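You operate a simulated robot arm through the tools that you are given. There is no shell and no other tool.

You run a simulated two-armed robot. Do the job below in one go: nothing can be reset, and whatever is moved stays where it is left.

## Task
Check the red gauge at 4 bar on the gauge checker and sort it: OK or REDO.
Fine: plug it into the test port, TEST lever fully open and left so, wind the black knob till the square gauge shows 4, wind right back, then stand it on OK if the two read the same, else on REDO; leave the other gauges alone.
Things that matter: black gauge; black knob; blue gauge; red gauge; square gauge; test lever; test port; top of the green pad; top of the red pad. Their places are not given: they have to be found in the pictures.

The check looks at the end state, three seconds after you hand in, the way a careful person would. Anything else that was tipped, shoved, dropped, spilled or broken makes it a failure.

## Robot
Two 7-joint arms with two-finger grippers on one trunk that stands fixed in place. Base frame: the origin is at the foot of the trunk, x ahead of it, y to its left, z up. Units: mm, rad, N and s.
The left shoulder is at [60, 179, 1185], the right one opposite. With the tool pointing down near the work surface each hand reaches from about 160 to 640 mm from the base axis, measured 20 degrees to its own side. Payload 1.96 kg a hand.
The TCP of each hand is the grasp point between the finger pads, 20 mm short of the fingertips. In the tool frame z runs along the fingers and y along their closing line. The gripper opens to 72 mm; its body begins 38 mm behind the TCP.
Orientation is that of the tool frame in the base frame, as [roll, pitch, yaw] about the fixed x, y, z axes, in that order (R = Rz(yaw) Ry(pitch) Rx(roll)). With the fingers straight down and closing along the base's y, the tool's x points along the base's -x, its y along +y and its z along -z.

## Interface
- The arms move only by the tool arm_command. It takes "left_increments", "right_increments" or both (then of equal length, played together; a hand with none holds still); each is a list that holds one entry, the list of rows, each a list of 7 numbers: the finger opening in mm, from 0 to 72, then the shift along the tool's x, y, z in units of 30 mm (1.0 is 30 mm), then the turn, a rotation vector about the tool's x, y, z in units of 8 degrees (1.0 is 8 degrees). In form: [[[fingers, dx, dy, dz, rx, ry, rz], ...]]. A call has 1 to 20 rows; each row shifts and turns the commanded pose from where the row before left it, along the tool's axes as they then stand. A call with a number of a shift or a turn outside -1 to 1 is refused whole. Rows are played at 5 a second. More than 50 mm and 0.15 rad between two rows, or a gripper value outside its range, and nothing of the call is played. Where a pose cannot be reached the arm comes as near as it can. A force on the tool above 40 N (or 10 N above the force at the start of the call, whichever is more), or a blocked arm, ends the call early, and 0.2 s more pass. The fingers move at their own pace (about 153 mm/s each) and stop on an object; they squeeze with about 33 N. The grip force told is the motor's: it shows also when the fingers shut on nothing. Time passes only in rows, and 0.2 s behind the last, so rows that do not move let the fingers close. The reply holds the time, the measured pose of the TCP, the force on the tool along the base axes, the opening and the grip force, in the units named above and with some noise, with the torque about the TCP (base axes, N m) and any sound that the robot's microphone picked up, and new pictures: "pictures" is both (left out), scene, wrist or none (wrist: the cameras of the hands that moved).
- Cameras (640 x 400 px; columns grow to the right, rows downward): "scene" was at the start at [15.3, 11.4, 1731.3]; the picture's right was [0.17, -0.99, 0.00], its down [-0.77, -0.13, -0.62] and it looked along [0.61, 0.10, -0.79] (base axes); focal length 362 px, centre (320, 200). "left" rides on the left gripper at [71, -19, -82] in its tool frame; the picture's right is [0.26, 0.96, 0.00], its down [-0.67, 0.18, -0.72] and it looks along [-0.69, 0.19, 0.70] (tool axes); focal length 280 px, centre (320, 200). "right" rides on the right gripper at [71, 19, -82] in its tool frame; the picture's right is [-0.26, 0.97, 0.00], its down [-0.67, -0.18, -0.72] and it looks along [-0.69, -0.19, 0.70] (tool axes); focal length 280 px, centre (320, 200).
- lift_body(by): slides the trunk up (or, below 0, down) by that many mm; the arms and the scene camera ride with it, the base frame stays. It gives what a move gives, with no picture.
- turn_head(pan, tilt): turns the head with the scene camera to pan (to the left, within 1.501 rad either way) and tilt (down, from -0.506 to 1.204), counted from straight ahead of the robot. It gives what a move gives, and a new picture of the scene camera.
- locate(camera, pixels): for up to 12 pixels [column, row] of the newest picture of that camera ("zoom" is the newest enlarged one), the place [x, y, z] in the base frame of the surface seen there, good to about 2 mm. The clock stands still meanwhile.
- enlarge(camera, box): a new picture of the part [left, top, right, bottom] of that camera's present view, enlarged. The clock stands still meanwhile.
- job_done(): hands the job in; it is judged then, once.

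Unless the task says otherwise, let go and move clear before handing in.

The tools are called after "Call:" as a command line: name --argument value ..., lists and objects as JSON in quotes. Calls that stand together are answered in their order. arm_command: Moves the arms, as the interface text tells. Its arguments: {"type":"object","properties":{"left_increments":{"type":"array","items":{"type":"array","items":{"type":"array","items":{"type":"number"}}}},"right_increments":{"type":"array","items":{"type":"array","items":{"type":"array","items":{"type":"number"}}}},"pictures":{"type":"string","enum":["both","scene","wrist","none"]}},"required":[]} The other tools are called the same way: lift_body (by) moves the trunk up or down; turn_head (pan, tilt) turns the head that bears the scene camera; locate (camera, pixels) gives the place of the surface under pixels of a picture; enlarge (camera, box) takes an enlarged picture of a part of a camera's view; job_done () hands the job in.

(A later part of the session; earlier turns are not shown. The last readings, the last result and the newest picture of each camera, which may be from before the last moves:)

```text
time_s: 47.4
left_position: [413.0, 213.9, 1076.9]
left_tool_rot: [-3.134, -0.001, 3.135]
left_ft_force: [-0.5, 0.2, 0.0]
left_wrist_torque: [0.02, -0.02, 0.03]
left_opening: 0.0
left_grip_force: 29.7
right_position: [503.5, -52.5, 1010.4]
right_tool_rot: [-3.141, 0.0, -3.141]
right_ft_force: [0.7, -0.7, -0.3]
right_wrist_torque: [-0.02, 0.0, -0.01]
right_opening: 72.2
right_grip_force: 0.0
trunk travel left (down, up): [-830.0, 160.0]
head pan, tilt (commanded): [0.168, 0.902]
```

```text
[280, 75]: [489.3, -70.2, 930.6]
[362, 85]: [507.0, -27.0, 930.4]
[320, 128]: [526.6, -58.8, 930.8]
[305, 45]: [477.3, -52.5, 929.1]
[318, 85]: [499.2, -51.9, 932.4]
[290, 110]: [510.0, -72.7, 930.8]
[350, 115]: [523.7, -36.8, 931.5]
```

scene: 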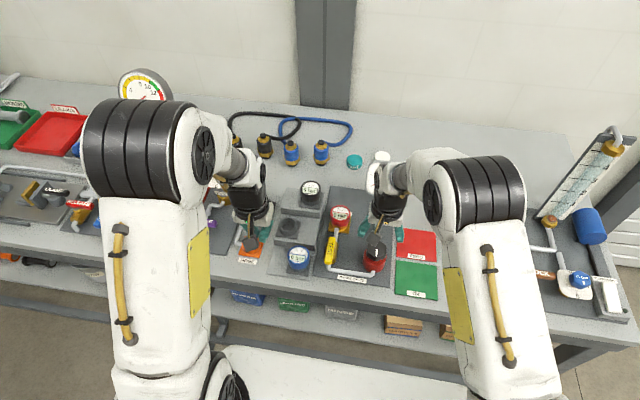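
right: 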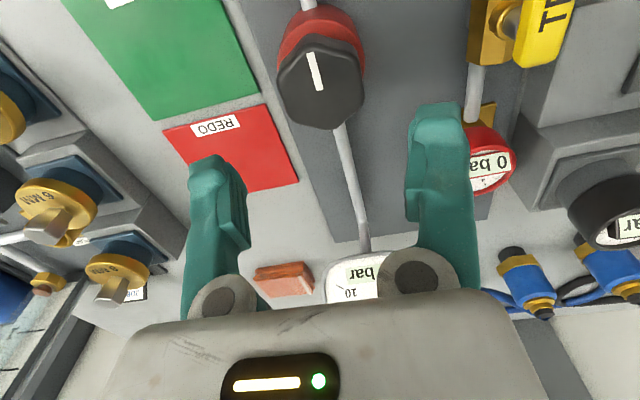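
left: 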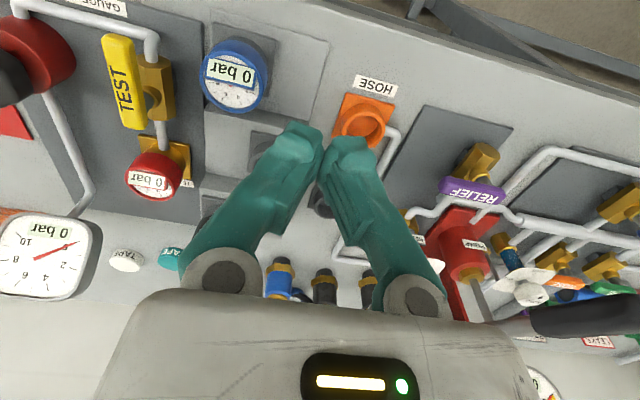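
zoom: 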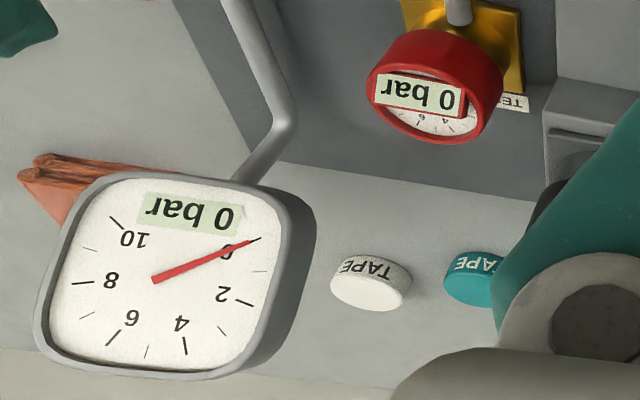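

The left camera reads both dials clearly (square "0 bar", red "0 bar"). I'll lower the right hand over the knob to z≈925 and close on its flats.

Call:
arm_command --right_increments '[[[72, -0.02, 0, 0.6, 0, 0, 0], [72, 0, 0, 0.6, 0, 0, 0], [72, 0, 0, 0.6, 0, 0, 0], [72, 0, 0, 0.6, 0, 0, 0], [72, 0, 0, 0.43, 0, 0, 0], [72, 0, 0, 0, 0, 0, 0]]]' --pictures "wrist"

```text
time_s: 48.8
left_position: [414.2, 214.0, 1076.5]
left_tool_rot: [-3.134, -0.004, 3.138]
left_ft_force: [1.1, 0.9, -0.2]
left_wrist_torque: [0.01, 0.01, -0.04]
left_opening: 0.0
left_grip_force: 29.8
right_position: [503.8, -52.2, 926.5]
right_tool_rot: [3.141, 0.0, -3.141]
right_ft_force: [0.4, -0.2, -0.5]
right_wrist_torque: [-0.06, 0.02, 0.02]
right_opening: 71.8
right_grip_force: 0.1
trunk travel left (down, up): [-830.0, 160.0]
head pan, tilt (commanded): [0.168, 0.902]
```

right: 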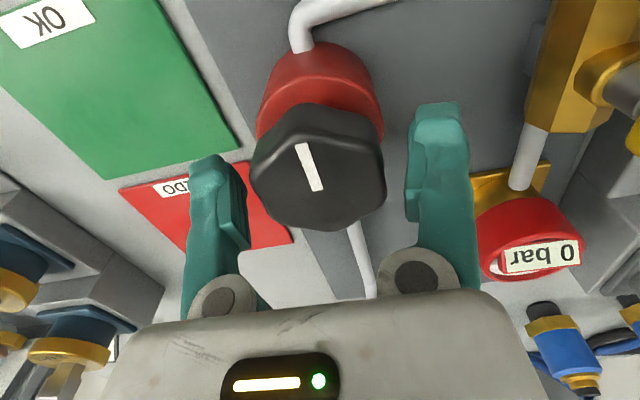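

The knob sits between the fingers. I'll close on it.

Call:
arm_command --right_increments '[[[40, 0, 0, 0, 0, 0, 0], [25, 0, 0, 0, 0, 0, 0], [20, 0, 0, 0, 0, 0, 0], [20, 0, 0, 0, 0, 0, 0]]]' --pictures "wrist"

```text
time_s: 49.8
left_position: [413.3, 214.7, 1077.3]
left_tool_rot: [-3.134, -0.001, 3.136]
left_ft_force: [0.1, 0.2, 0.6]
left_wrist_torque: [0.04, -0.05, -0.04]
left_opening: 0.2
left_grip_force: 29.5
right_position: [505.0, -52.6, 924.7]
right_tool_rot: [3.142, 0.0, 3.141]
right_ft_force: [0.3, -0.4, -1.5]
right_wrist_torque: [0.03, -0.06, 0.0]
right_opening: 50.9
right_grip_force: 40.0
trunk travel left (down, up): [-830.0, 160.0]
head pan, tilt (commanded): [0.168, 0.902]
```

right: 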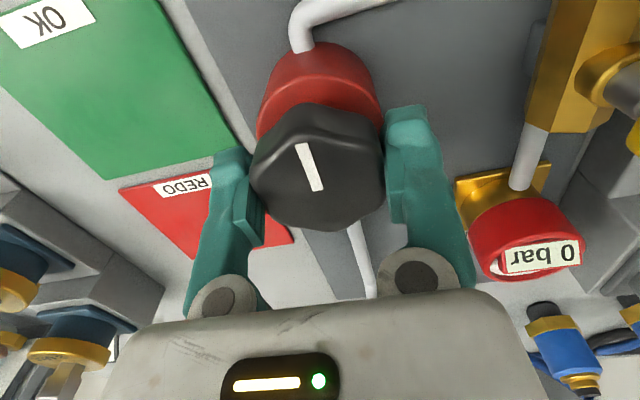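

Gripped at 50.9 mm. I'll try a small clockwise turn (8°) and read the torque and gauge.

Call:
arm_command --right_increments '[[[20, 0, 0, 0, 0, 0, 0.5], [20, 0, 0, 0, 0, 0, 0.5], [20, 0, 0, 0, 0, 0, 0]]]' --pictures "wrist"

Call:
enlarge --camera "left" --box '[0, 140, 210, 310]'

```text
time_s: 50.5
left_position: [414.1, 213.7, 1075.9]
left_tool_rot: [-3.136, -0.003, 3.137]
left_ft_force: [0.7, 0.0, -0.3]
left_wrist_torque: [0.04, -0.02, -0.04]
left_opening: 0.0
left_grip_force: 29.8
right_position: [505.7, -52.5, 924.3]
right_tool_rot: [3.14, -0.003, 3.003]
right_ft_force: [-3.3, 0.1, -22.8]
right_wrist_torque: [-0.39, -0.51, 0.63]
right_opening: 50.2
right_grip_force: 39.6
trunk travel left (down, up): [-830.0, 160.0]
head pan, tilt (commanded): [0.168, 0.902]
```

right: 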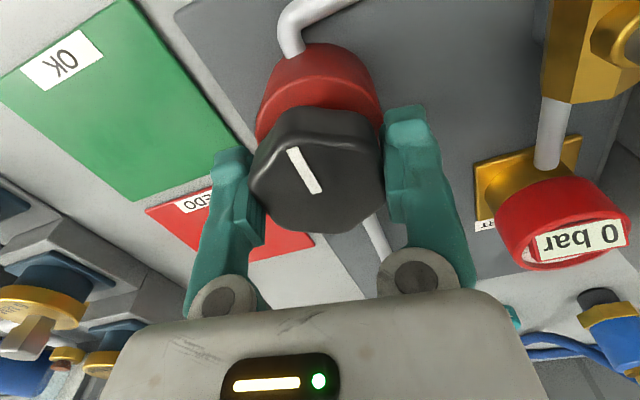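

```text
2.35 times, centred on (105, 225) of left
```

zoom: 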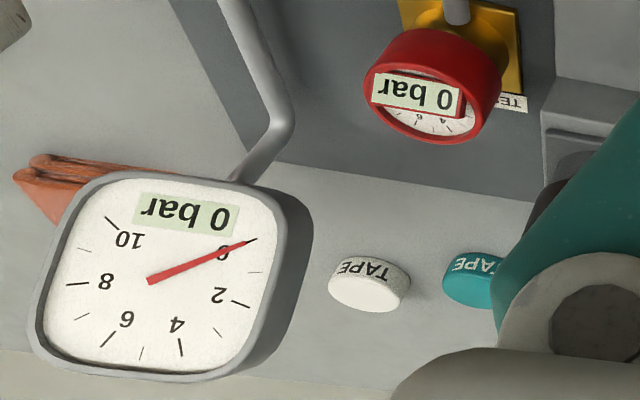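

The white mark turned relative to the fingers (from (302,145)-(316,190) to (290,150)-(318,192)) with 0.63 N·m and no gauge change, so clockwise is against the stop. I'll turn back and try counter-clockwise.

Call:
arm_command --right_increments '[[[20, 0, 0, 0, 0, 0, -0.5], [20, 0, 0, 0, 0, 0, -0.5], [20, 0, 0, 0, 0, 0, 0]]]' --pictures "wrist"

```text
time_s: 51.4
left_position: [415.6, 215.4, 1074.1]
left_tool_rot: [-3.135, -0.003, 3.136]
left_ft_force: [-0.4, -0.8, -0.2]
left_wrist_torque: [0.0, -0.01, 0.0]
left_opening: 0.0
left_grip_force: 29.6
right_position: [505.2, -51.7, 923.0]
right_tool_rot: [-3.141, -0.006, -3.139]
right_ft_force: [-6.2, 3.2, -34.8]
right_wrist_torque: [-0.79, -0.31, 0.01]
right_opening: 50.1
right_grip_force: 40.1
trunk travel left (down, up): [-830.0, 160.0]
head pan, tilt (commanded): [0.168, 0.902]
```

right: 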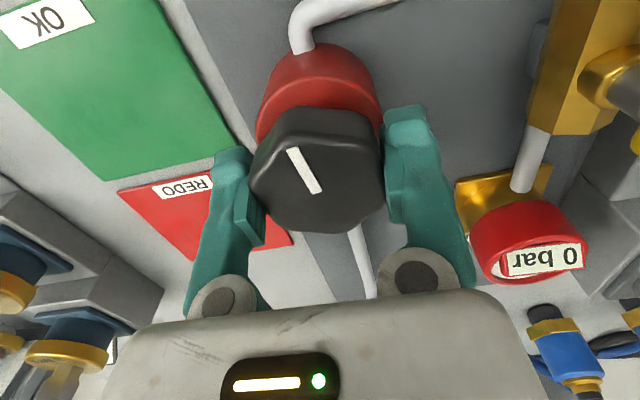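

The hand is back at its first yaw but the mark has moved counter-clockwise with it, so counter-clockwise works. A downward pull of 35 N has built up, so I'll lower the hand 3 mm to relax it and check the gauges.

Call:
arm_command --right_increments '[[[20, 0, 0, 0.05, 0, 0, 0], [20, 0, 0, 0.05, 0, 0, 0], [20, 0, 0, 0, 0, 0, 0]]]' --pictures "none"

Call:
enlarge --camera "left" --box '[0, 140, 210, 310]'

```text
time_s: 52.1
left_position: [412.8, 214.7, 1078.2]
left_tool_rot: [-3.135, -0.002, 3.137]
left_ft_force: [-0.7, 0.2, -0.4]
left_wrist_torque: [0.03, -0.03, -0.02]
left_opening: 0.2
left_grip_force: 29.6
right_position: [505.1, -51.7, 923.7]
right_tool_rot: [3.142, 0.002, 3.141]
right_ft_force: [-7.7, -1.3, -2.0]
right_wrist_torque: [-0.82, 0.79, 0.0]
right_opening: 50.2
right_grip_force: 40.4
trunk travel left (down, up): [-830.0, 160.0]
head pan, tilt (commanded): [0.168, 0.902]
```

```text
2.35 times, centred on (105, 225) of left
```

zoom: 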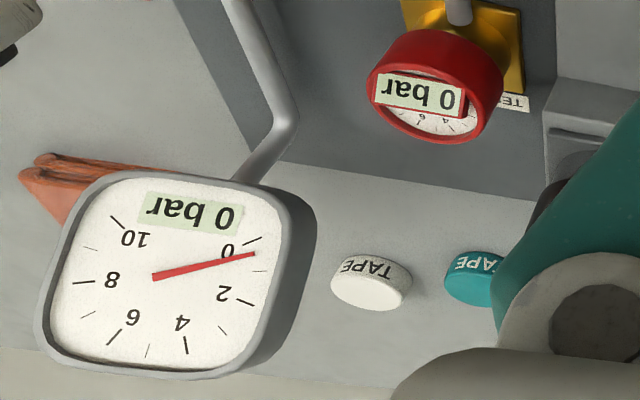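

The square gauge's needle has crept to about 0.5 bar for about 8–10° of turn, so 4 bar should need roughly 80°. I'll re-grip squarely on the flats (open, turn the hand 8° counter-clockwise, close).

Call:
arm_command --right_increments '[[[60, 0, 0, 0, 0, 0, 0], [72, 0, 0, 0, 0, 0, 0], [72, 0, 0, 0, 0, 0, -0.5], [72, 0, 0, 0, 0, 0, -0.5], [72, 0, 0, 0, 0, 0, 0], [40, 0, 0, 0, 0, 0, 0], [20, 0, 0, 0, 0, 0, 0], [20, 0, 0, 0, 0, 0, 0]]]' --pictures "wrist"

Call:
enlarge --camera "left" --box '[0, 140, 210, 310]'

```text
time_s: 54.0
left_position: [412.8, 214.4, 1076.6]
left_tool_rot: [-3.135, -0.002, 3.135]
left_ft_force: [0.3, 0.9, -0.3]
left_wrist_torque: [0.01, -0.01, 0.0]
left_opening: 0.0
left_grip_force: 29.0
right_position: [504.9, -51.9, 923.0]
right_tool_rot: [3.142, 0.0, -3.003]
right_ft_force: [1.5, -3.6, 1.6]
right_wrist_torque: [-0.19, -0.02, -0.01]
right_opening: 49.6
right_grip_force: 40.2
trunk travel left (down, up): [-830.0, 160.0]
head pan, tilt (commanded): [0.168, 0.902]
```

right: 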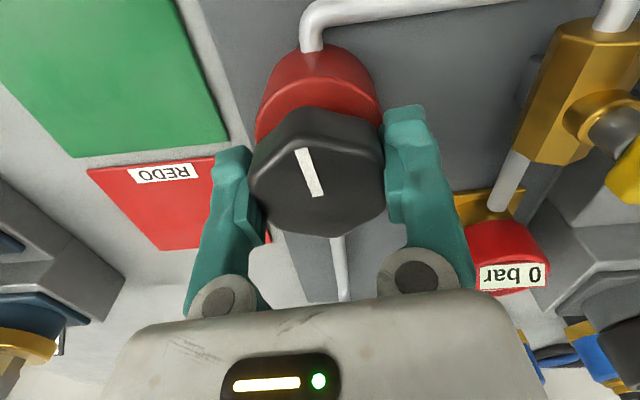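

```text
2.35 times, centred on (105, 225) of left
```

zoom: 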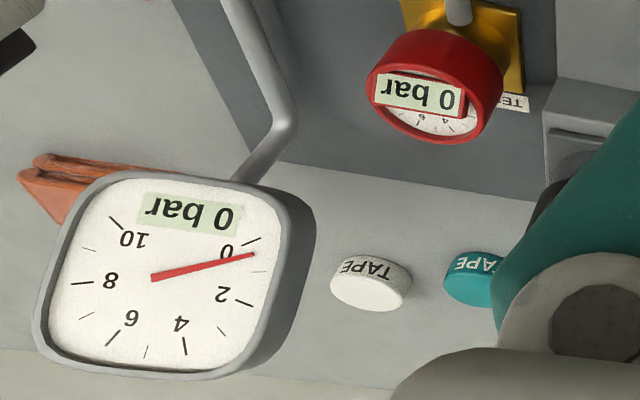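

The grip is square again (mark back at the picture's original angle) and forces are low. I'll wind counter-clockwise 24° and check both gauges.

Call:
arm_command --right_increments '[[[20, 0, 0, 0, 0, 0, -0.5], [20, 0, 0, 0, 0, 0, -0.5], [20, 0, 0, 0, 0, 0, -0.5], [20, 0, 0, 0, 0, 0, -0.5], [20, 0, 0, 0, 0, 0, -0.5], [20, 0, 0, 0, 0, 0, -0.5], [20, 0, 0, 0, 0, 0, 0]]]' --pictures "wrist"

Call:
enlarge --camera "left" --box '[0, 140, 210, 310]'

```text
time_s: 55.5
left_position: [414.3, 213.2, 1076.8]
left_tool_rot: [-3.136, -0.002, 3.136]
left_ft_force: [0.3, -0.1, 0.0]
left_wrist_torque: [0.02, 0.02, 0.05]
left_opening: 0.0
left_grip_force: 29.9
right_position: [504.1, -52.3, 923.0]
right_tool_rot: [3.14, -0.004, -2.583]
right_ft_force: [-2.5, -2.1, -7.8]
right_wrist_torque: [0.11, -0.09, 0.0]
right_opening: 49.5
right_grip_force: 40.2
trunk travel left (down, up): [-830.0, 160.0]
head pan, tilt (commanded): [0.168, 0.902]
```

right: 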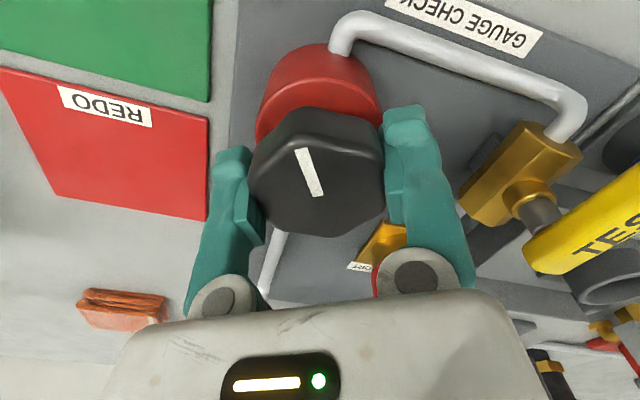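

```text
2.35 times, centred on (105, 225) of left
```

zoom: 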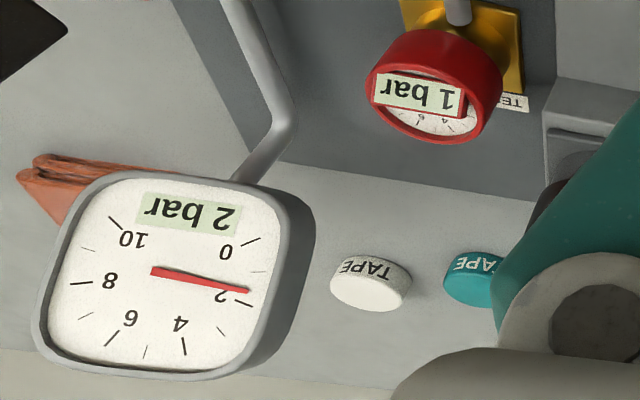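

Square gauge reads about 1.7 ("2 bar"), red reads "1 bar" at 32° of turn. I'll wind another 36° and read again.

Call:
arm_command --right_increments '[[[20, 0, 0, 0, 0, 0, -0.5], [20, 0, 0, 0, 0, 0, -0.5], [20, 0, 0, 0, 0, 0, -0.5], [20, 0, 0, 0, 0, 0, -0.5], [20, 0, 0, 0, 0, 0, -0.5], [20, 0, 0, 0, 0, 0, -0.5], [20, 0, 0, 0, 0, 0, -0.5], [20, 0, 0, 0, 0, 0, -0.5], [20, 0, 0, 0, 0, 0, 0]]]' --pictures "both"

Call:
enlarge --camera "left" --box '[0, 140, 210, 310]'

```text
time_s: 57.5
left_position: [413.2, 213.9, 1078.5]
left_tool_rot: [-3.135, -0.003, 3.136]
left_ft_force: [0.0, 0.4, 0.2]
left_wrist_torque: [-0.01, -0.03, 0.02]
left_opening: 0.1
left_grip_force: 30.1
right_position: [505.3, -52.4, 922.0]
right_tool_rot: [3.142, 0.0, -2.023]
right_ft_force: [-4.5, -2.3, -4.9]
right_wrist_torque: [-0.54, 0.48, 0.03]
right_opening: 49.8
right_grip_force: 40.1
trunk travel left (down, up): [-830.0, 160.0]
head pan, tilt (commanded): [0.168, 0.902]
```

scene: 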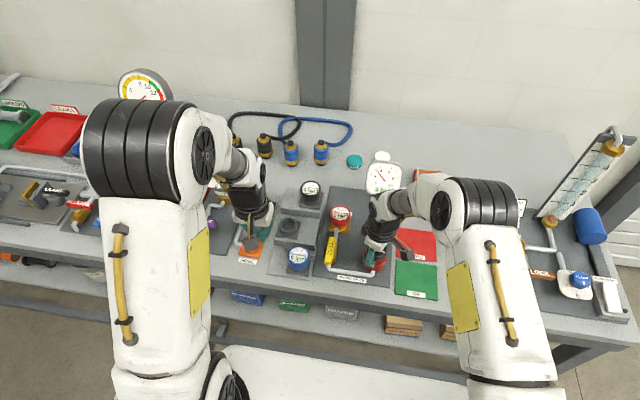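
right: 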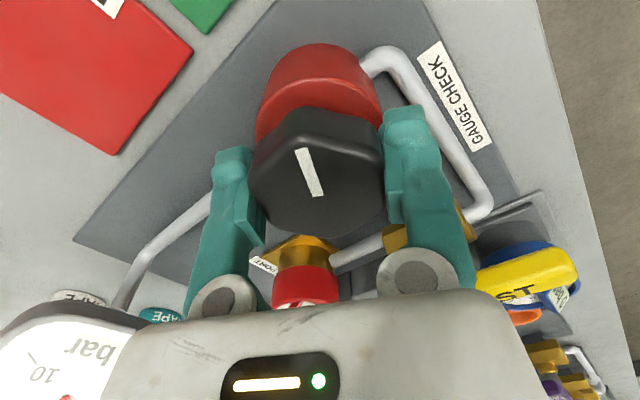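

```text
2.35 times, centred on (105, 225) of left
```

zoom: 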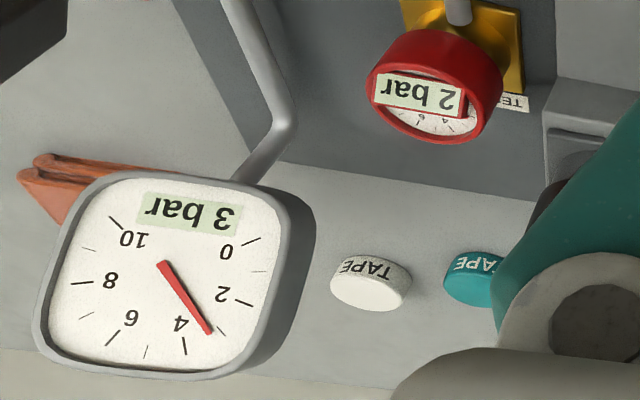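

Square gauge is about 3.4 and red shows "2 bar" at 64° of turn. I'll wind about 9° more.

Call:
arm_command --right_increments '[[[20, 0, 0, 0, 0, 0, -0.4], [20, 0, 0, 0, 0, 0, -0.4], [20, 0, 0, 0, 0, 0, -0.35], [20, 0, 0, 0, 0, 0, 0]]]' --pictures "scene"

Call:
enlarge --camera "left" --box '[0, 190, 110, 310]'

Call:
enlarge --camera "scene" --box '[320, 150, 410, 240]'

```text
time_s: 58.5
left_position: [413.7, 213.9, 1077.4]
left_tool_rot: [-3.137, -0.002, 3.137]
left_ft_force: [0.4, 0.0, -0.2]
left_wrist_torque: [-0.03, -0.01, 0.02]
left_opening: 0.0
left_grip_force: 29.5
right_position: [505.3, -52.2, 922.7]
right_tool_rot: [-3.141, 0.0, -1.862]
right_ft_force: [-1.2, -2.3, -1.6]
right_wrist_torque: [0.15, -0.03, -0.02]
right_opening: 49.5
right_grip_force: 39.3
trunk travel left (down, up): [-830.0, 160.0]
head pan, tilt (commanded): [0.168, 0.902]
```

scene: 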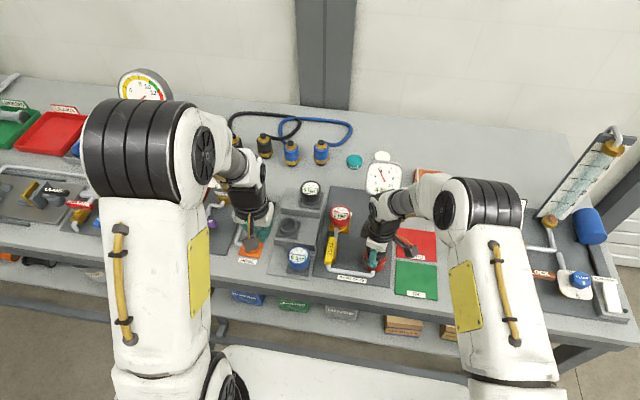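

```text
3.33 times, centred on (55, 250) of left
```

zoom: 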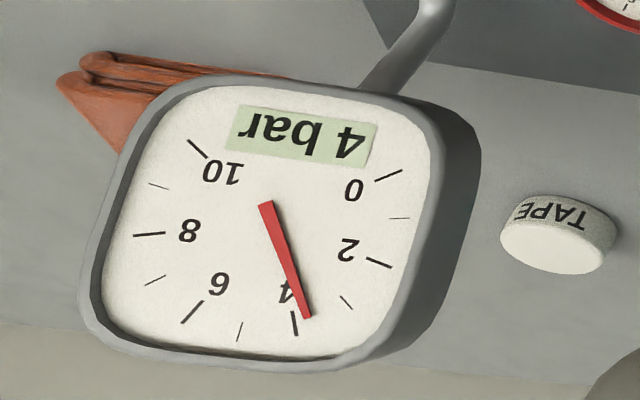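

```text
4.44 times, centred on (365, 195) of scene
```

zoom: 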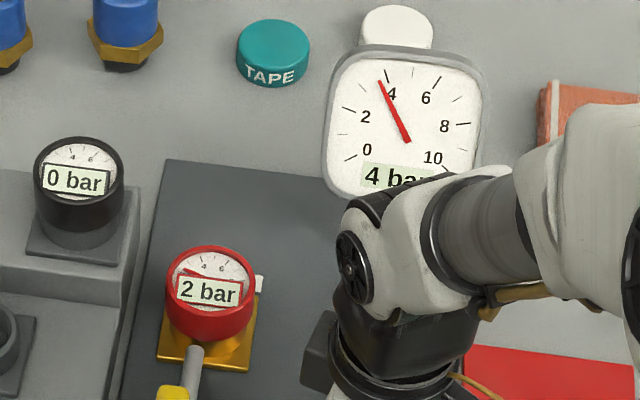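

The square gauge is just short of its 4 tick (~3.85, display "4 bar"), while red shows "2 bar". I'll add about 3° for exactly 4.

Call:
arm_command --right_increments '[[[20, 0, 0, 0, 0, 0, -0.2], [20, 0, 0, 0, 0, 0, -0.18], [20, 0, 0, 0, 0, 0, 0], [20, 0, 0, 0, 0, 0, 0]]]' --pictures "scene"

Call:
enlarge --camera "left" --box '[0, 190, 110, 310]'

Call:
enlarge --camera "left" --box '[110, 140, 200, 210]'

Call:
enlarge --camera "scene" --box '[320, 160, 405, 235]'

```text
time_s: 59.5
left_position: [413.4, 214.0, 1077.3]
left_tool_rot: [-3.135, 0.0, 3.135]
left_ft_force: [0.0, -0.1, 0.7]
left_wrist_torque: [-0.02, 0.03, -0.01]
left_opening: 0.0
left_grip_force: 29.5
right_position: [505.9, -52.5, 922.4]
right_tool_rot: [3.141, -0.001, -1.809]
right_ft_force: [-0.2, -1.4, -0.5]
right_wrist_torque: [0.32, -0.21, -0.01]
right_opening: 49.6
right_grip_force: 39.9
trunk travel left (down, up): [-830.0, 160.0]
head pan, tilt (commanded): [0.168, 0.902]
```

scene: 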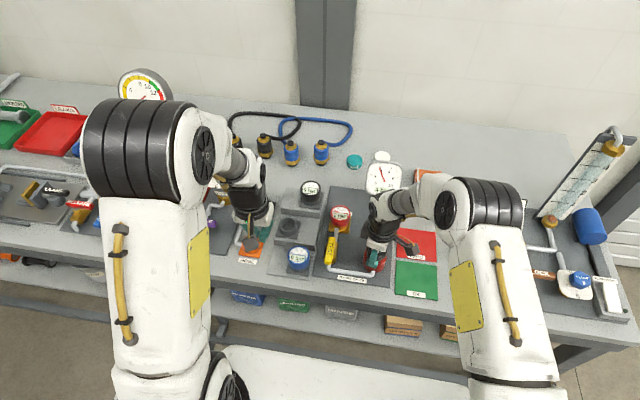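

```text
3.33 times, centred on (55, 250) of left
```

zoom: 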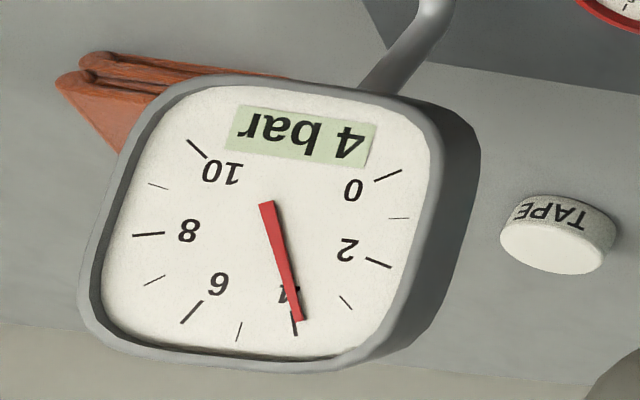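

```text
5.71 times, centred on (155, 175) of left
```

zoom: 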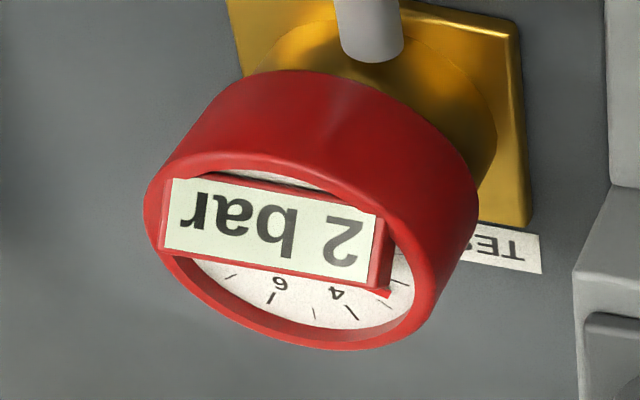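

```text
5.33 times, centred on (362, 198) of scene
```

zoom: 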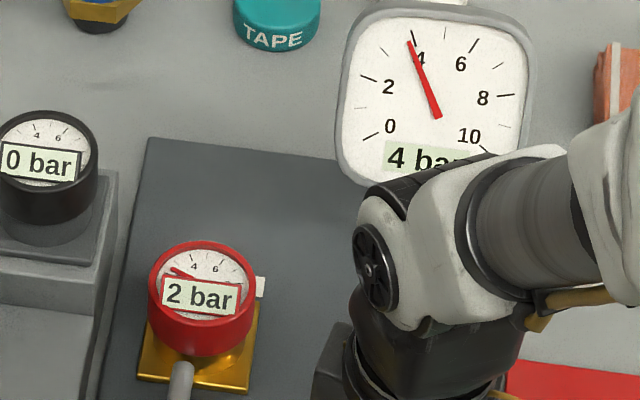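

At 4 bar on the square gauge (needle on the 4 tick), red reads only "2 bar" (needle ~2.5), so it is a REDO. I'll nudge about 0.8° so the needle is squarely on 4, then look once more.

Call:
arm_command --right_increments '[[[20, 0, 0, 0, 0, 0, -0.1], [20, 0, 0, 0, 0, 0, 0], [20, 0, 0, 0, 0, 0, 0], [20, 0, 0, 0, 0, 0, 0]]]' --pictures "none"

Call:
enlarge --camera "left" --box '[10, 220, 100, 300]'

Call:
enlarge --camera "scene" --box '[325, 200, 365, 240]'

```text
time_s: 60.5
left_position: [413.6, 213.7, 1077.3]
left_tool_rot: [-3.134, -0.002, 3.137]
left_ft_force: [-0.4, 0.6, -0.1]
left_wrist_torque: [0.02, 0.01, -0.03]
left_opening: 0.1
left_grip_force: 30.0
right_position: [505.2, -52.7, 921.6]
right_tool_rot: [3.141, 0.003, -1.797]
right_ft_force: [1.8, -3.0, -1.6]
right_wrist_torque: [-0.04, -0.04, 0.01]
right_opening: 49.6
right_grip_force: 39.7
trunk travel left (down, up): [-830.0, 160.0]
head pan, tilt (commanded): [0.168, 0.902]
```

```text
5.00 times, centred on (55, 260) of left
```

zoom: 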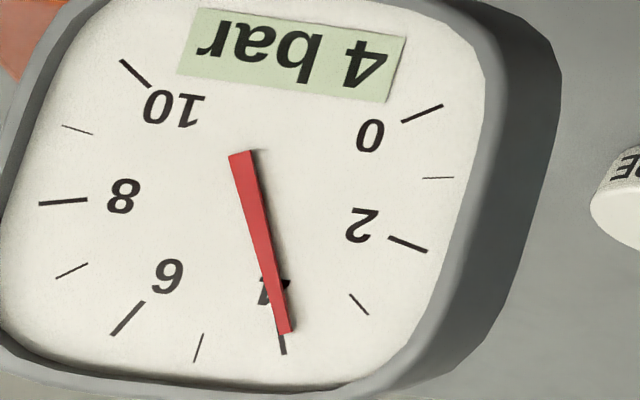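

```text
10.00 times, centred on (345, 220) of scene
```

zoom: 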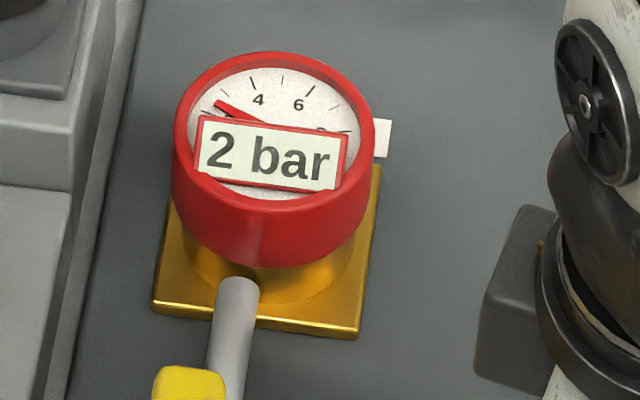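

The needle is on 4 and red is clearly ~2.5, so it goes to REDO. Now I'll wind the knob clockwise back about 74°.

Call:
arm_command --right_increments '[[[20, 0, 0, 0, 0, 0, 0.5], [20, 0, 0, 0, 0, 0, 0.5], [20, 0, 0, 0, 0, 0, 0.5], [20, 0, 0, 0, 0, 0, 0.5], [20, 0, 0, 0, 0, 0, 0.5], [20, 0, 0, 0, 0, 0, 0.5], [20, 0, 0, 0, 0, 0, 0.5], [20, 0, 0, 0, 0, 0, 0.5], [20, 0, 0, 0, 0, 0, 0.5], [20, 0, 0, 0, 0, 0, 0.5], [20, 0, 0, 0, 0, 0, 0.5], [20, 0, 0, 0, 0, 0, 0.5], [20, 0, 0, 0, 0, 0, 0.5], [20, 0, 0, 0, 0, 0, 0.5], [20, 0, 0, 0, 0, 0, 0.5], [20, 0, 0, 0, 0, 0, 0.5], [20, 0, 0, 0, 0, 0, 0.5], [20, 0, 0, 0, 0, 0, 0.5], [20, 0, 0, 0, 0, 0, 0]]]' --pictures "wrist"

Call:
enlarge --camera "left" --box '[0, 140, 210, 310]'

```text
time_s: 64.5
left_position: [413.0, 213.9, 1077.5]
left_tool_rot: [-3.136, -0.002, 3.136]
left_ft_force: [-0.5, 0.3, 0.1]
left_wrist_torque: [0.0, -0.04, -0.02]
left_opening: 0.0
left_grip_force: 29.7
right_position: [505.3, -51.7, 921.5]
right_tool_rot: [-3.141, -0.001, -3.055]
right_ft_force: [0.2, -0.1, -6.0]
right_wrist_torque: [0.12, 0.2, 0.0]
right_opening: 49.5
right_grip_force: 39.7
trunk travel left (down, up): [-830.0, 160.0]
head pan, tilt (commanded): [0.168, 0.902]
```

right: 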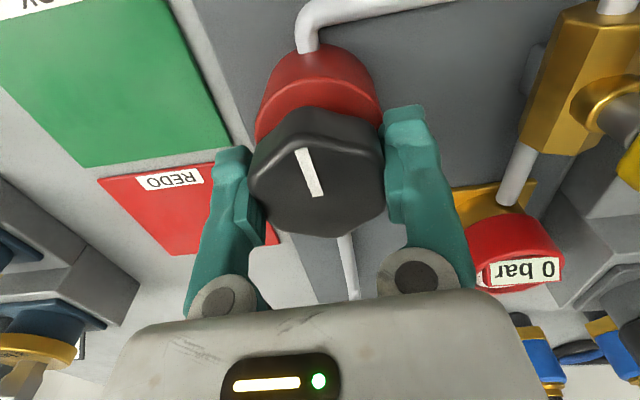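

```text
2.35 times, centred on (105, 225) of left
```

zoom: 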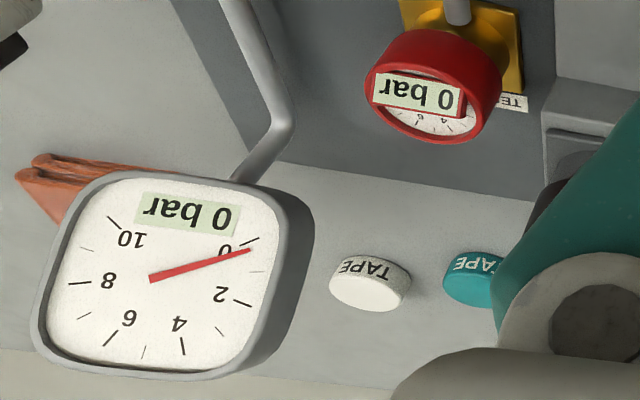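

Square gauge is at about 0.3; roughly 5° remain. I'll turn another 8° clockwise in small steps until it is hard on its stop.

Call:
arm_command --right_increments '[[[20, 0, 0, 0, 0, 0, 0.25], [20, 0, 0, 0, 0, 0, 0.25], [20, 0, 0, 0, 0, 0, 0.25], [20, 0, 0, 0, 0, 0, 0.25], [20, 0, 0, 0, 0, 0, 0]]]' --pictures "wrist"

Call:
enlarge --camera "left" --box '[0, 140, 210, 310]'

```text
time_s: 65.8
left_position: [414.8, 213.9, 1076.2]
left_tool_rot: [-3.135, -0.003, 3.136]
left_ft_force: [-0.2, 0.4, -0.3]
left_wrist_torque: [0.01, -0.02, 0.04]
left_opening: 0.0
left_grip_force: 29.5
right_position: [504.7, -52.1, 922.4]
right_tool_rot: [-3.141, -0.001, 3.091]
right_ft_force: [-1.0, -0.8, -10.7]
right_wrist_torque: [-0.09, 0.04, 0.92]
right_opening: 49.4
right_grip_force: 40.5
trunk travel left (down, up): [-830.0, 160.0]
head pan, tilt (commanded): [0.168, 0.902]
```

right: 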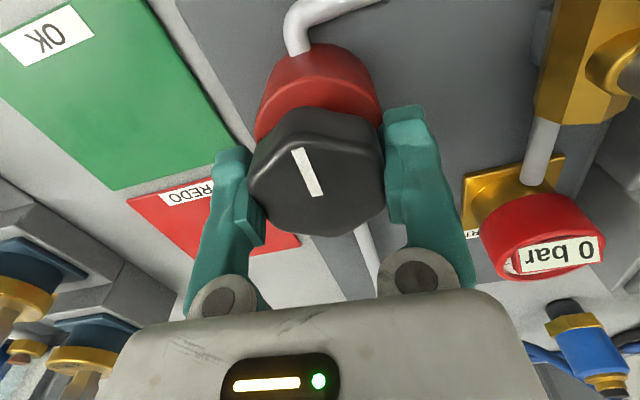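

```text
2.35 times, centred on (105, 225) of left
```

zoom: 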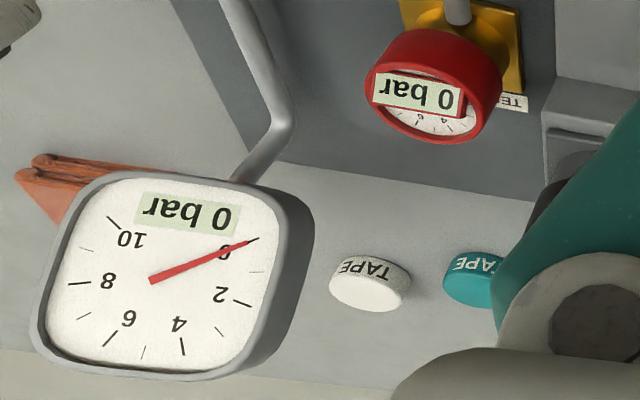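

Torque is 0.92 N·m at the stop and the needle is back on 0. I'll open the right hand and rise clear.

Call:
arm_command --right_increments '[[[60, 0, 0, 0, 0, 0, 0], [72, 0, 0, 0, 0, 0, 0], [72, 0, 0, 0, 0, 0, 0], [72, 0, 0, -0.4, 0, 0, 0], [72, 0, 0, -0.7, 0, 0, 0], [72, 0, 0, -0.8, 0, 0, 0], [72, 0, 0, -0.8, 0, 0, 0], [72, 0, 0, -0.8, 0, 0, 0], [72, 0, 0, 0, 0, 0, 0]]]' --pictures "both"

Call:
enlarge --camera "left" --box '[0, 140, 210, 310]'

```text
time_s: 67.8
left_position: [413.9, 214.1, 1077.8]
left_tool_rot: [-3.133, -0.002, 3.135]
left_ft_force: [-0.2, -0.1, -0.3]
left_wrist_torque: [0.04, 0.03, 0.01]
left_opening: 0.0
left_grip_force: 29.4
right_position: [504.8, -53.7, 1027.6]
right_tool_rot: [3.141, -0.001, 3.09]
right_ft_force: [-0.9, 0.3, -0.3]
right_wrist_torque: [-0.01, 0.0, -0.01]
right_opening: 71.7
right_grip_force: 0.1
trunk travel left (down, up): [-830.0, 160.0]
head pan, tilt (commanded): [0.168, 0.902]
```

scene: 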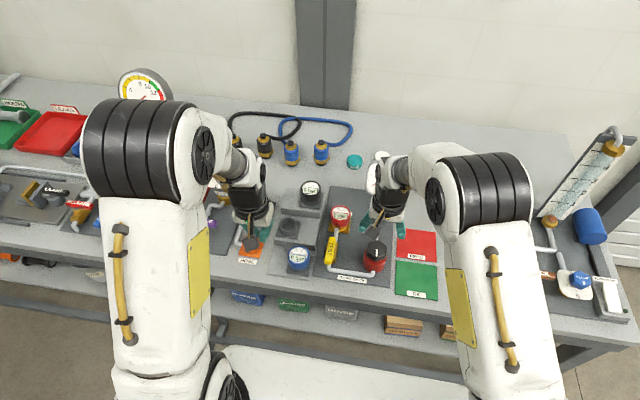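
right: 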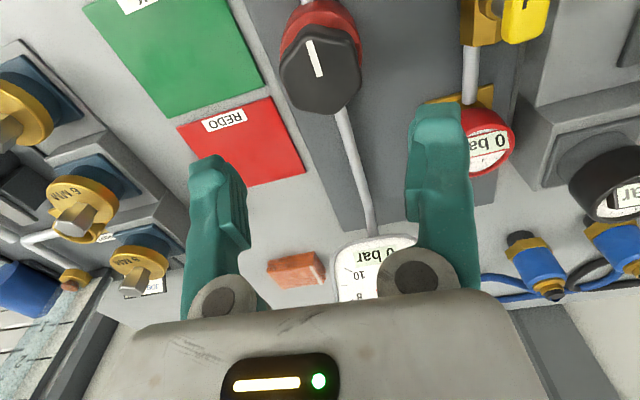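

```text
2.35 times, centred on (105, 225) of left
```

zoom: 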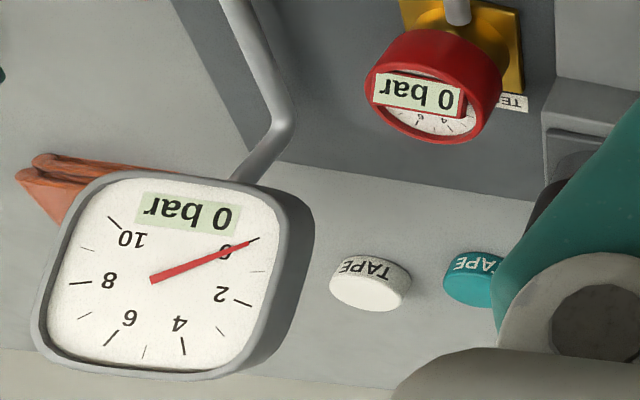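

Everything is at zero with the knob on its stop. The right hand should fetch the gauge (REDO pad is on its side), leaning forward 18°; I'll square its yaw, lean, and move above the port.

Call:
arm_command --right_increments '[[[72, 0, 0, 0, 0, 0, -0.36], [72, 0, 0, 0, 0, -0.45, 0], [72, 0, 0, 0, 0, -0.45, 0], [72, 0, 0, 0, 0, -0.45, 0], [72, 0, 0, 0, 0, -0.45, 0], [72, 0, 0, 0, 0, -0.45, 0], [72, -0.563, 0.61, 0.286, 0, 0, 0], [72, -0.563, 0.61, 0.286, 0, 0, 0], [72, -0.563, 0.61, 0.286, 0, 0, 0], [72, -0.563, 0.61, 0.286, 0, 0, 0], [72, -0.563, 0.61, 0.286, 0, 0, 0], [72, -0.563, 0.61, 0.286, 0, 0, 0], [72, 0, 0, 0, 0, 0, 0]]]' --pictures "both"

```text
time_s: 70.5
left_position: [413.0, 213.2, 1077.4]
left_tool_rot: [-3.136, -0.003, 3.135]
left_ft_force: [-0.6, -0.4, -0.2]
left_wrist_torque: [0.01, 0.0, -0.01]
left_opening: 0.3
left_grip_force: 29.3
right_position: [616.7, 57.7, 1009.3]
right_tool_rot: [-3.141, 0.316, 3.141]
right_ft_force: [0.3, -0.4, 0.1]
right_wrist_torque: [-0.01, 0.0, 0.01]
right_opening: 71.8
right_grip_force: 0.0
trunk travel left (down, up): [-830.0, 160.0]
head pan, tilt (commanded): [0.168, 0.902]
```

scene: 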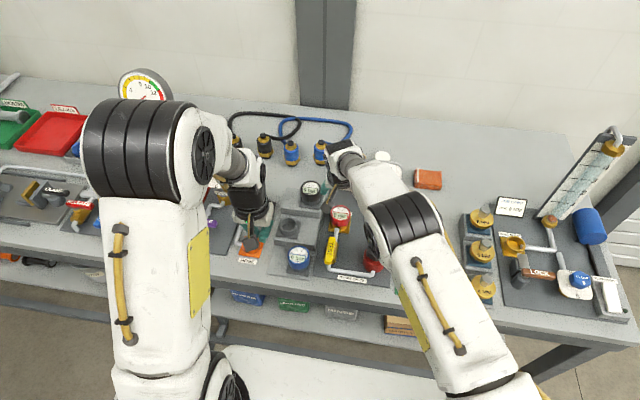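
right: 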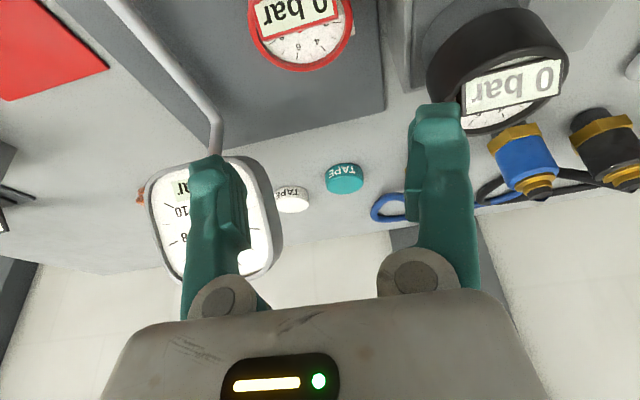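

Reached without trouble at (616.7,57.7,1009). I'll locate the red gauge rim in the right wrist view and check how near the hand is to the black gauge.

Call:
locate --camera "right" --pixels '[[252, 25], [350, 20], [300, 70], [275, 60], [330, 58], [300, 45], [430, 80], [460, 120], [500, 130], [210, 165], [440, 110], [565, 60]]'

Call:
enlarge --camera "scene" --box '[280, 130, 420, 280]'

```text
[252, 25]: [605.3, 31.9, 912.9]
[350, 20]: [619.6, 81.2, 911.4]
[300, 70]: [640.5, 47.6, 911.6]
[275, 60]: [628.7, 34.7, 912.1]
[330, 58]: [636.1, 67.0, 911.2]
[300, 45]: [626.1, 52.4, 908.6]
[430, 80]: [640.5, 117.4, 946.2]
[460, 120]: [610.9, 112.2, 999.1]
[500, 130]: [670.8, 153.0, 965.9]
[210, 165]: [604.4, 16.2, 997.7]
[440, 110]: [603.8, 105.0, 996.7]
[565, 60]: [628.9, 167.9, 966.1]
```

```text
2.67 times, centred on (350, 205) of scene
```

zoom: 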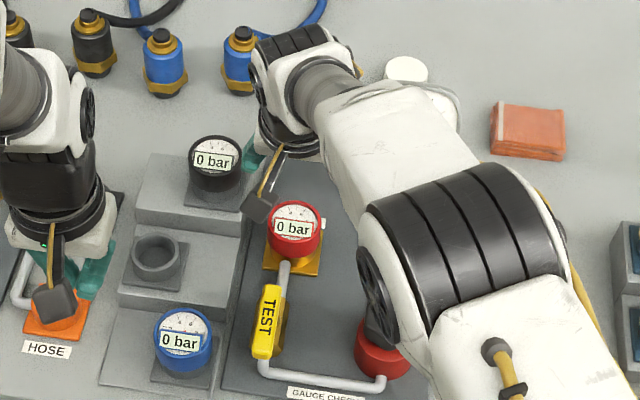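

Gauge centre reads (614.5,56), r≈26. The black gauge's stand is close to the +y finger, so I'll measure that stand's right face before lowering.

Call:
locate --camera "zoom" --pixels '[[238, 172], [236, 200], [233, 230], [226, 240], [230, 255], [242, 160], [215, 185], [190, 185], [240, 230], [246, 200], [238, 260], [228, 270]]'

Call:
locate --camera "right" --pixels '[[425, 85], [415, 70], [405, 60], [400, 40], [398, 20], [420, 20], [412, 88], [450, 30], [467, 150], [465, 110], [418, 105], [470, 200]]'

```text
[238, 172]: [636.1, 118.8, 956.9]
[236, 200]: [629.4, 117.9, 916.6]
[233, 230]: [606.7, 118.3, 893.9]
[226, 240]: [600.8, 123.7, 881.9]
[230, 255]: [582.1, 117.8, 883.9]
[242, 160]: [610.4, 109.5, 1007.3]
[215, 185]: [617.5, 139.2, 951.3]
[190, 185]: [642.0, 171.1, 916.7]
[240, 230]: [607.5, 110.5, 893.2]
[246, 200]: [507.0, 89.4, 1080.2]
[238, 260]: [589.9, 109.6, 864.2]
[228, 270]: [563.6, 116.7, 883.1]
```

```text
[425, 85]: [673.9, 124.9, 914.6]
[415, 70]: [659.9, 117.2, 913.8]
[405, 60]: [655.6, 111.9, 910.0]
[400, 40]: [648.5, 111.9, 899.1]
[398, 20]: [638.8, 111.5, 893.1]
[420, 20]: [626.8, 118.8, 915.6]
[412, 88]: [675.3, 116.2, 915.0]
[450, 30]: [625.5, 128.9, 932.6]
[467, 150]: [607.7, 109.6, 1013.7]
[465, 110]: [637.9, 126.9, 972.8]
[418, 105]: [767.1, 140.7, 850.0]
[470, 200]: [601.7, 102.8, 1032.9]
```

The stand's right face is at y≈111 while the fully open finger reaches y≈110, so I'll narrow the opening to 64 mm and shift 2 mm to −y as I lower the first 60 mm.

Call:
arm_command --right_increments '[[[64, 0.16, -0.0167, 0.474, 0, 0, 0], [64, 0.16, -0.0167, 0.474, 0, 0, 0], [64, 0.16, -0.0167, 0.474, 0, 0, 0], [64, 0.16, -0.0167, 0.474, 0, 0, 0], [64, 0, 0, 0, 0, 0, 0]]]' --pictures "wrist"

```text
time_s: 71.8
left_position: [412.6, 215.0, 1076.3]
left_tool_rot: [-3.135, -0.003, 3.136]
left_ft_force: [-1.1, -0.2, -0.2]
left_wrist_torque: [0.0, 0.02, -0.05]
left_opening: 0.0
left_grip_force: 29.3
right_position: [614.6, 56.5, 949.9]
right_tool_rot: [3.141, 0.313, -3.141]
right_ft_force: [0.4, -0.4, 0.0]
right_wrist_torque: [0.03, -0.01, 0.03]
right_opening: 64.0
right_grip_force: 0.1
trunk travel left (down, up): [-830.0, 160.0]
head pan, tilt (commanded): [0.168, 0.902]
```

right: 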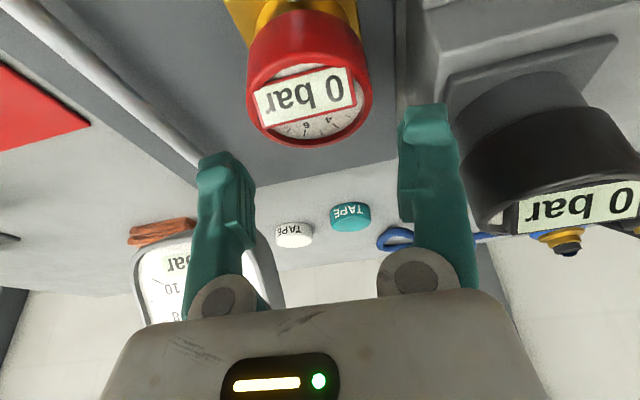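

I'm at (614.6,56.5,950) with fingers at 64 mm. I'll measure the gap between the +y finger and the black gauge/stand here.

Call:
locate --camera "right" --pixels '[[463, 180], [455, 130], [468, 220], [475, 270], [470, 150], [480, 180], [440, 110], [405, 110], [250, 90], [370, 85], [310, 142], [220, 160]]'

Call:
enlarge --camera "right" --box '[180, 0, 560, 300]'

```text
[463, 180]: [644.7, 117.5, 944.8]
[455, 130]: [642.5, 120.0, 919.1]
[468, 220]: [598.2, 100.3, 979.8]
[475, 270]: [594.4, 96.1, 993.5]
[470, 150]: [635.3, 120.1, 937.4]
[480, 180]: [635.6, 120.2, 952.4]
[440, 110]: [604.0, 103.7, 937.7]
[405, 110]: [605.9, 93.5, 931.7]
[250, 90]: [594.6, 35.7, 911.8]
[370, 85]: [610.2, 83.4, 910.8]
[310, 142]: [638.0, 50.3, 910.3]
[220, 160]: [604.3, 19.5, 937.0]
```

```text
1.33 times, centred on (370, 150) of right
```

zoom: 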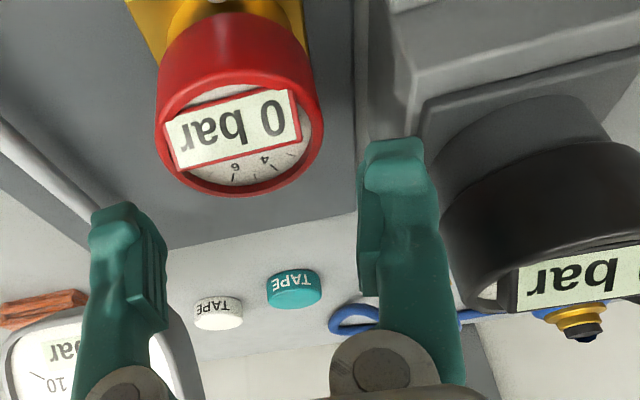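

The finger's outer side is at y≈106 with 4–5 mm to the stand. I'll lower the remaining 42 mm slowly.

Call:
arm_command --right_increments '[[[64, 0.081, -0.003, 0.271, 0, 0, 0], [64, 0.081, -0.003, 0.271, 0, 0, 0], [64, 0.081, -0.003, 0.271, 0, 0, 0], [64, 0.081, -0.003, 0.271, 0, 0, 0], [64, 0.081, -0.003, 0.271, 0, 0, 0], [64, 0, 0, 0, 0, 0, 0]]]' --pictures "both"

```text
time_s: 73.2
left_position: [412.3, 214.7, 1077.8]
left_tool_rot: [-3.134, -0.001, 3.137]
left_ft_force: [0.4, 0.2, 0.2]
left_wrist_torque: [-0.02, -0.04, -0.01]
left_opening: 0.2
left_grip_force: 29.7
right_position: [617.8, 54.0, 908.5]
right_tool_rot: [-3.141, 0.314, -3.141]
right_ft_force: [-0.9, 0.6, 0.5]
right_wrist_torque: [0.01, 0.0, -0.01]
right_opening: 64.0
right_grip_force: 0.0
trunk travel left (down, up): [-830.0, 160.0]
head pan, tilt (commanded): [0.168, 0.902]
```

scene: 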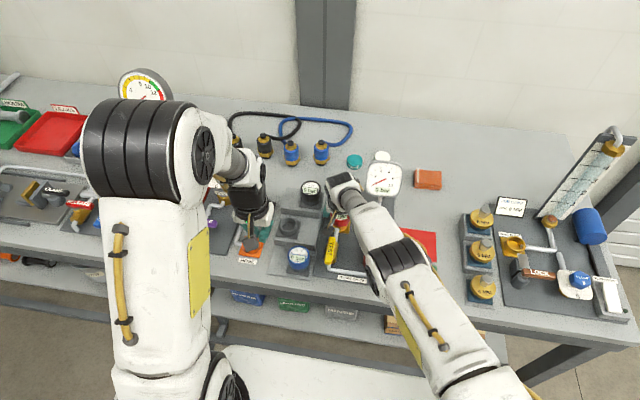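
right: 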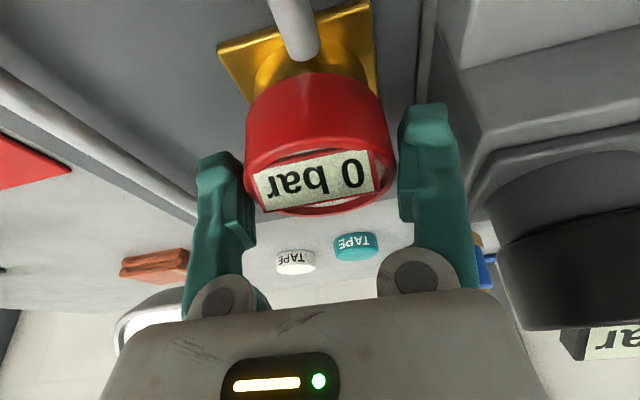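

The gauge is between the fingers; it looks nearer the −y finger, so I'll measure both gaps before closing.

Call:
locate --camera "right" --pixels '[[250, 165], [393, 165], [320, 212], [243, 160], [248, 230], [402, 150], [405, 210], [225, 165], [430, 115], [300, 80], [340, 150], [238, 175]]'

Call:
enlarge --camera "right" --box '[170, 60, 490, 300]'

```text
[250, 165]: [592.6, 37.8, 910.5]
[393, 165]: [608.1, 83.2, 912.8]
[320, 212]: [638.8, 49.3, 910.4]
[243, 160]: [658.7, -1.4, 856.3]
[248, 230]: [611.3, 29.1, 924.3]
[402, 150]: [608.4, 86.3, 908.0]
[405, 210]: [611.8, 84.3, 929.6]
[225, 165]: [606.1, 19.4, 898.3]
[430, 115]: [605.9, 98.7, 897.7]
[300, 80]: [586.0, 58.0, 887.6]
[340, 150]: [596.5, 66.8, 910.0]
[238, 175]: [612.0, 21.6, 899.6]
```

```text
1.67 times, centred on (330, 180) of right
```

zoom: 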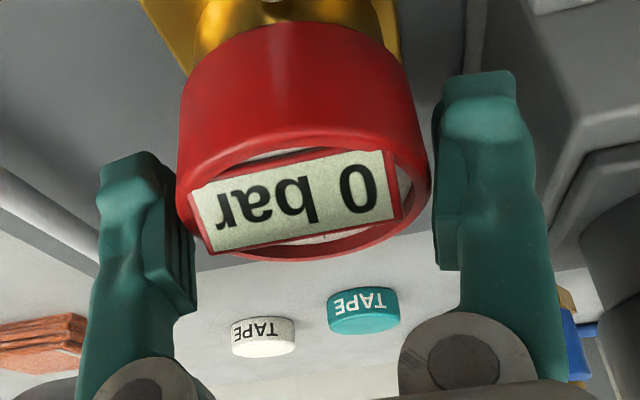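

Gaps are about 6 mm (−y) and 3 mm (+y). I'll shift 1 mm to +y and close.

Call:
arm_command --right_increments '[[[62, 0, 0.035, 0, 0, 0, 0], [50, 0, 0, 0, 0, 0, 0], [30, 0, 0, 0, 0, 0, 0], [20, 0, 0, 0, 0, 0, 0], [20, 0, 0, 0, 0, 0, 0]]]' --pictures "wrist"

```text
time_s: 74.3
left_position: [413.0, 214.6, 1077.6]
left_tool_rot: [-3.133, -0.001, 3.137]
left_ft_force: [-0.5, 0.4, 0.1]
left_wrist_torque: [0.01, 0.0, -0.01]
left_opening: 0.1
left_grip_force: 29.0
right_position: [618.5, 56.1, 907.8]
right_tool_rot: [-3.141, 0.315, -3.142]
right_ft_force: [-0.6, 0.6, -0.7]
right_wrist_torque: [0.03, 0.03, -0.01]
right_opening: 58.9
right_grip_force: 32.8
trunk travel left (down, up): [-830.0, 160.0]
head pan, tilt (commanded): [0.168, 0.902]
```

right: 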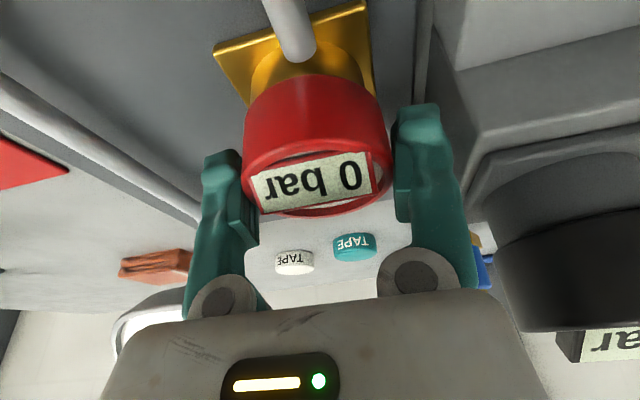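

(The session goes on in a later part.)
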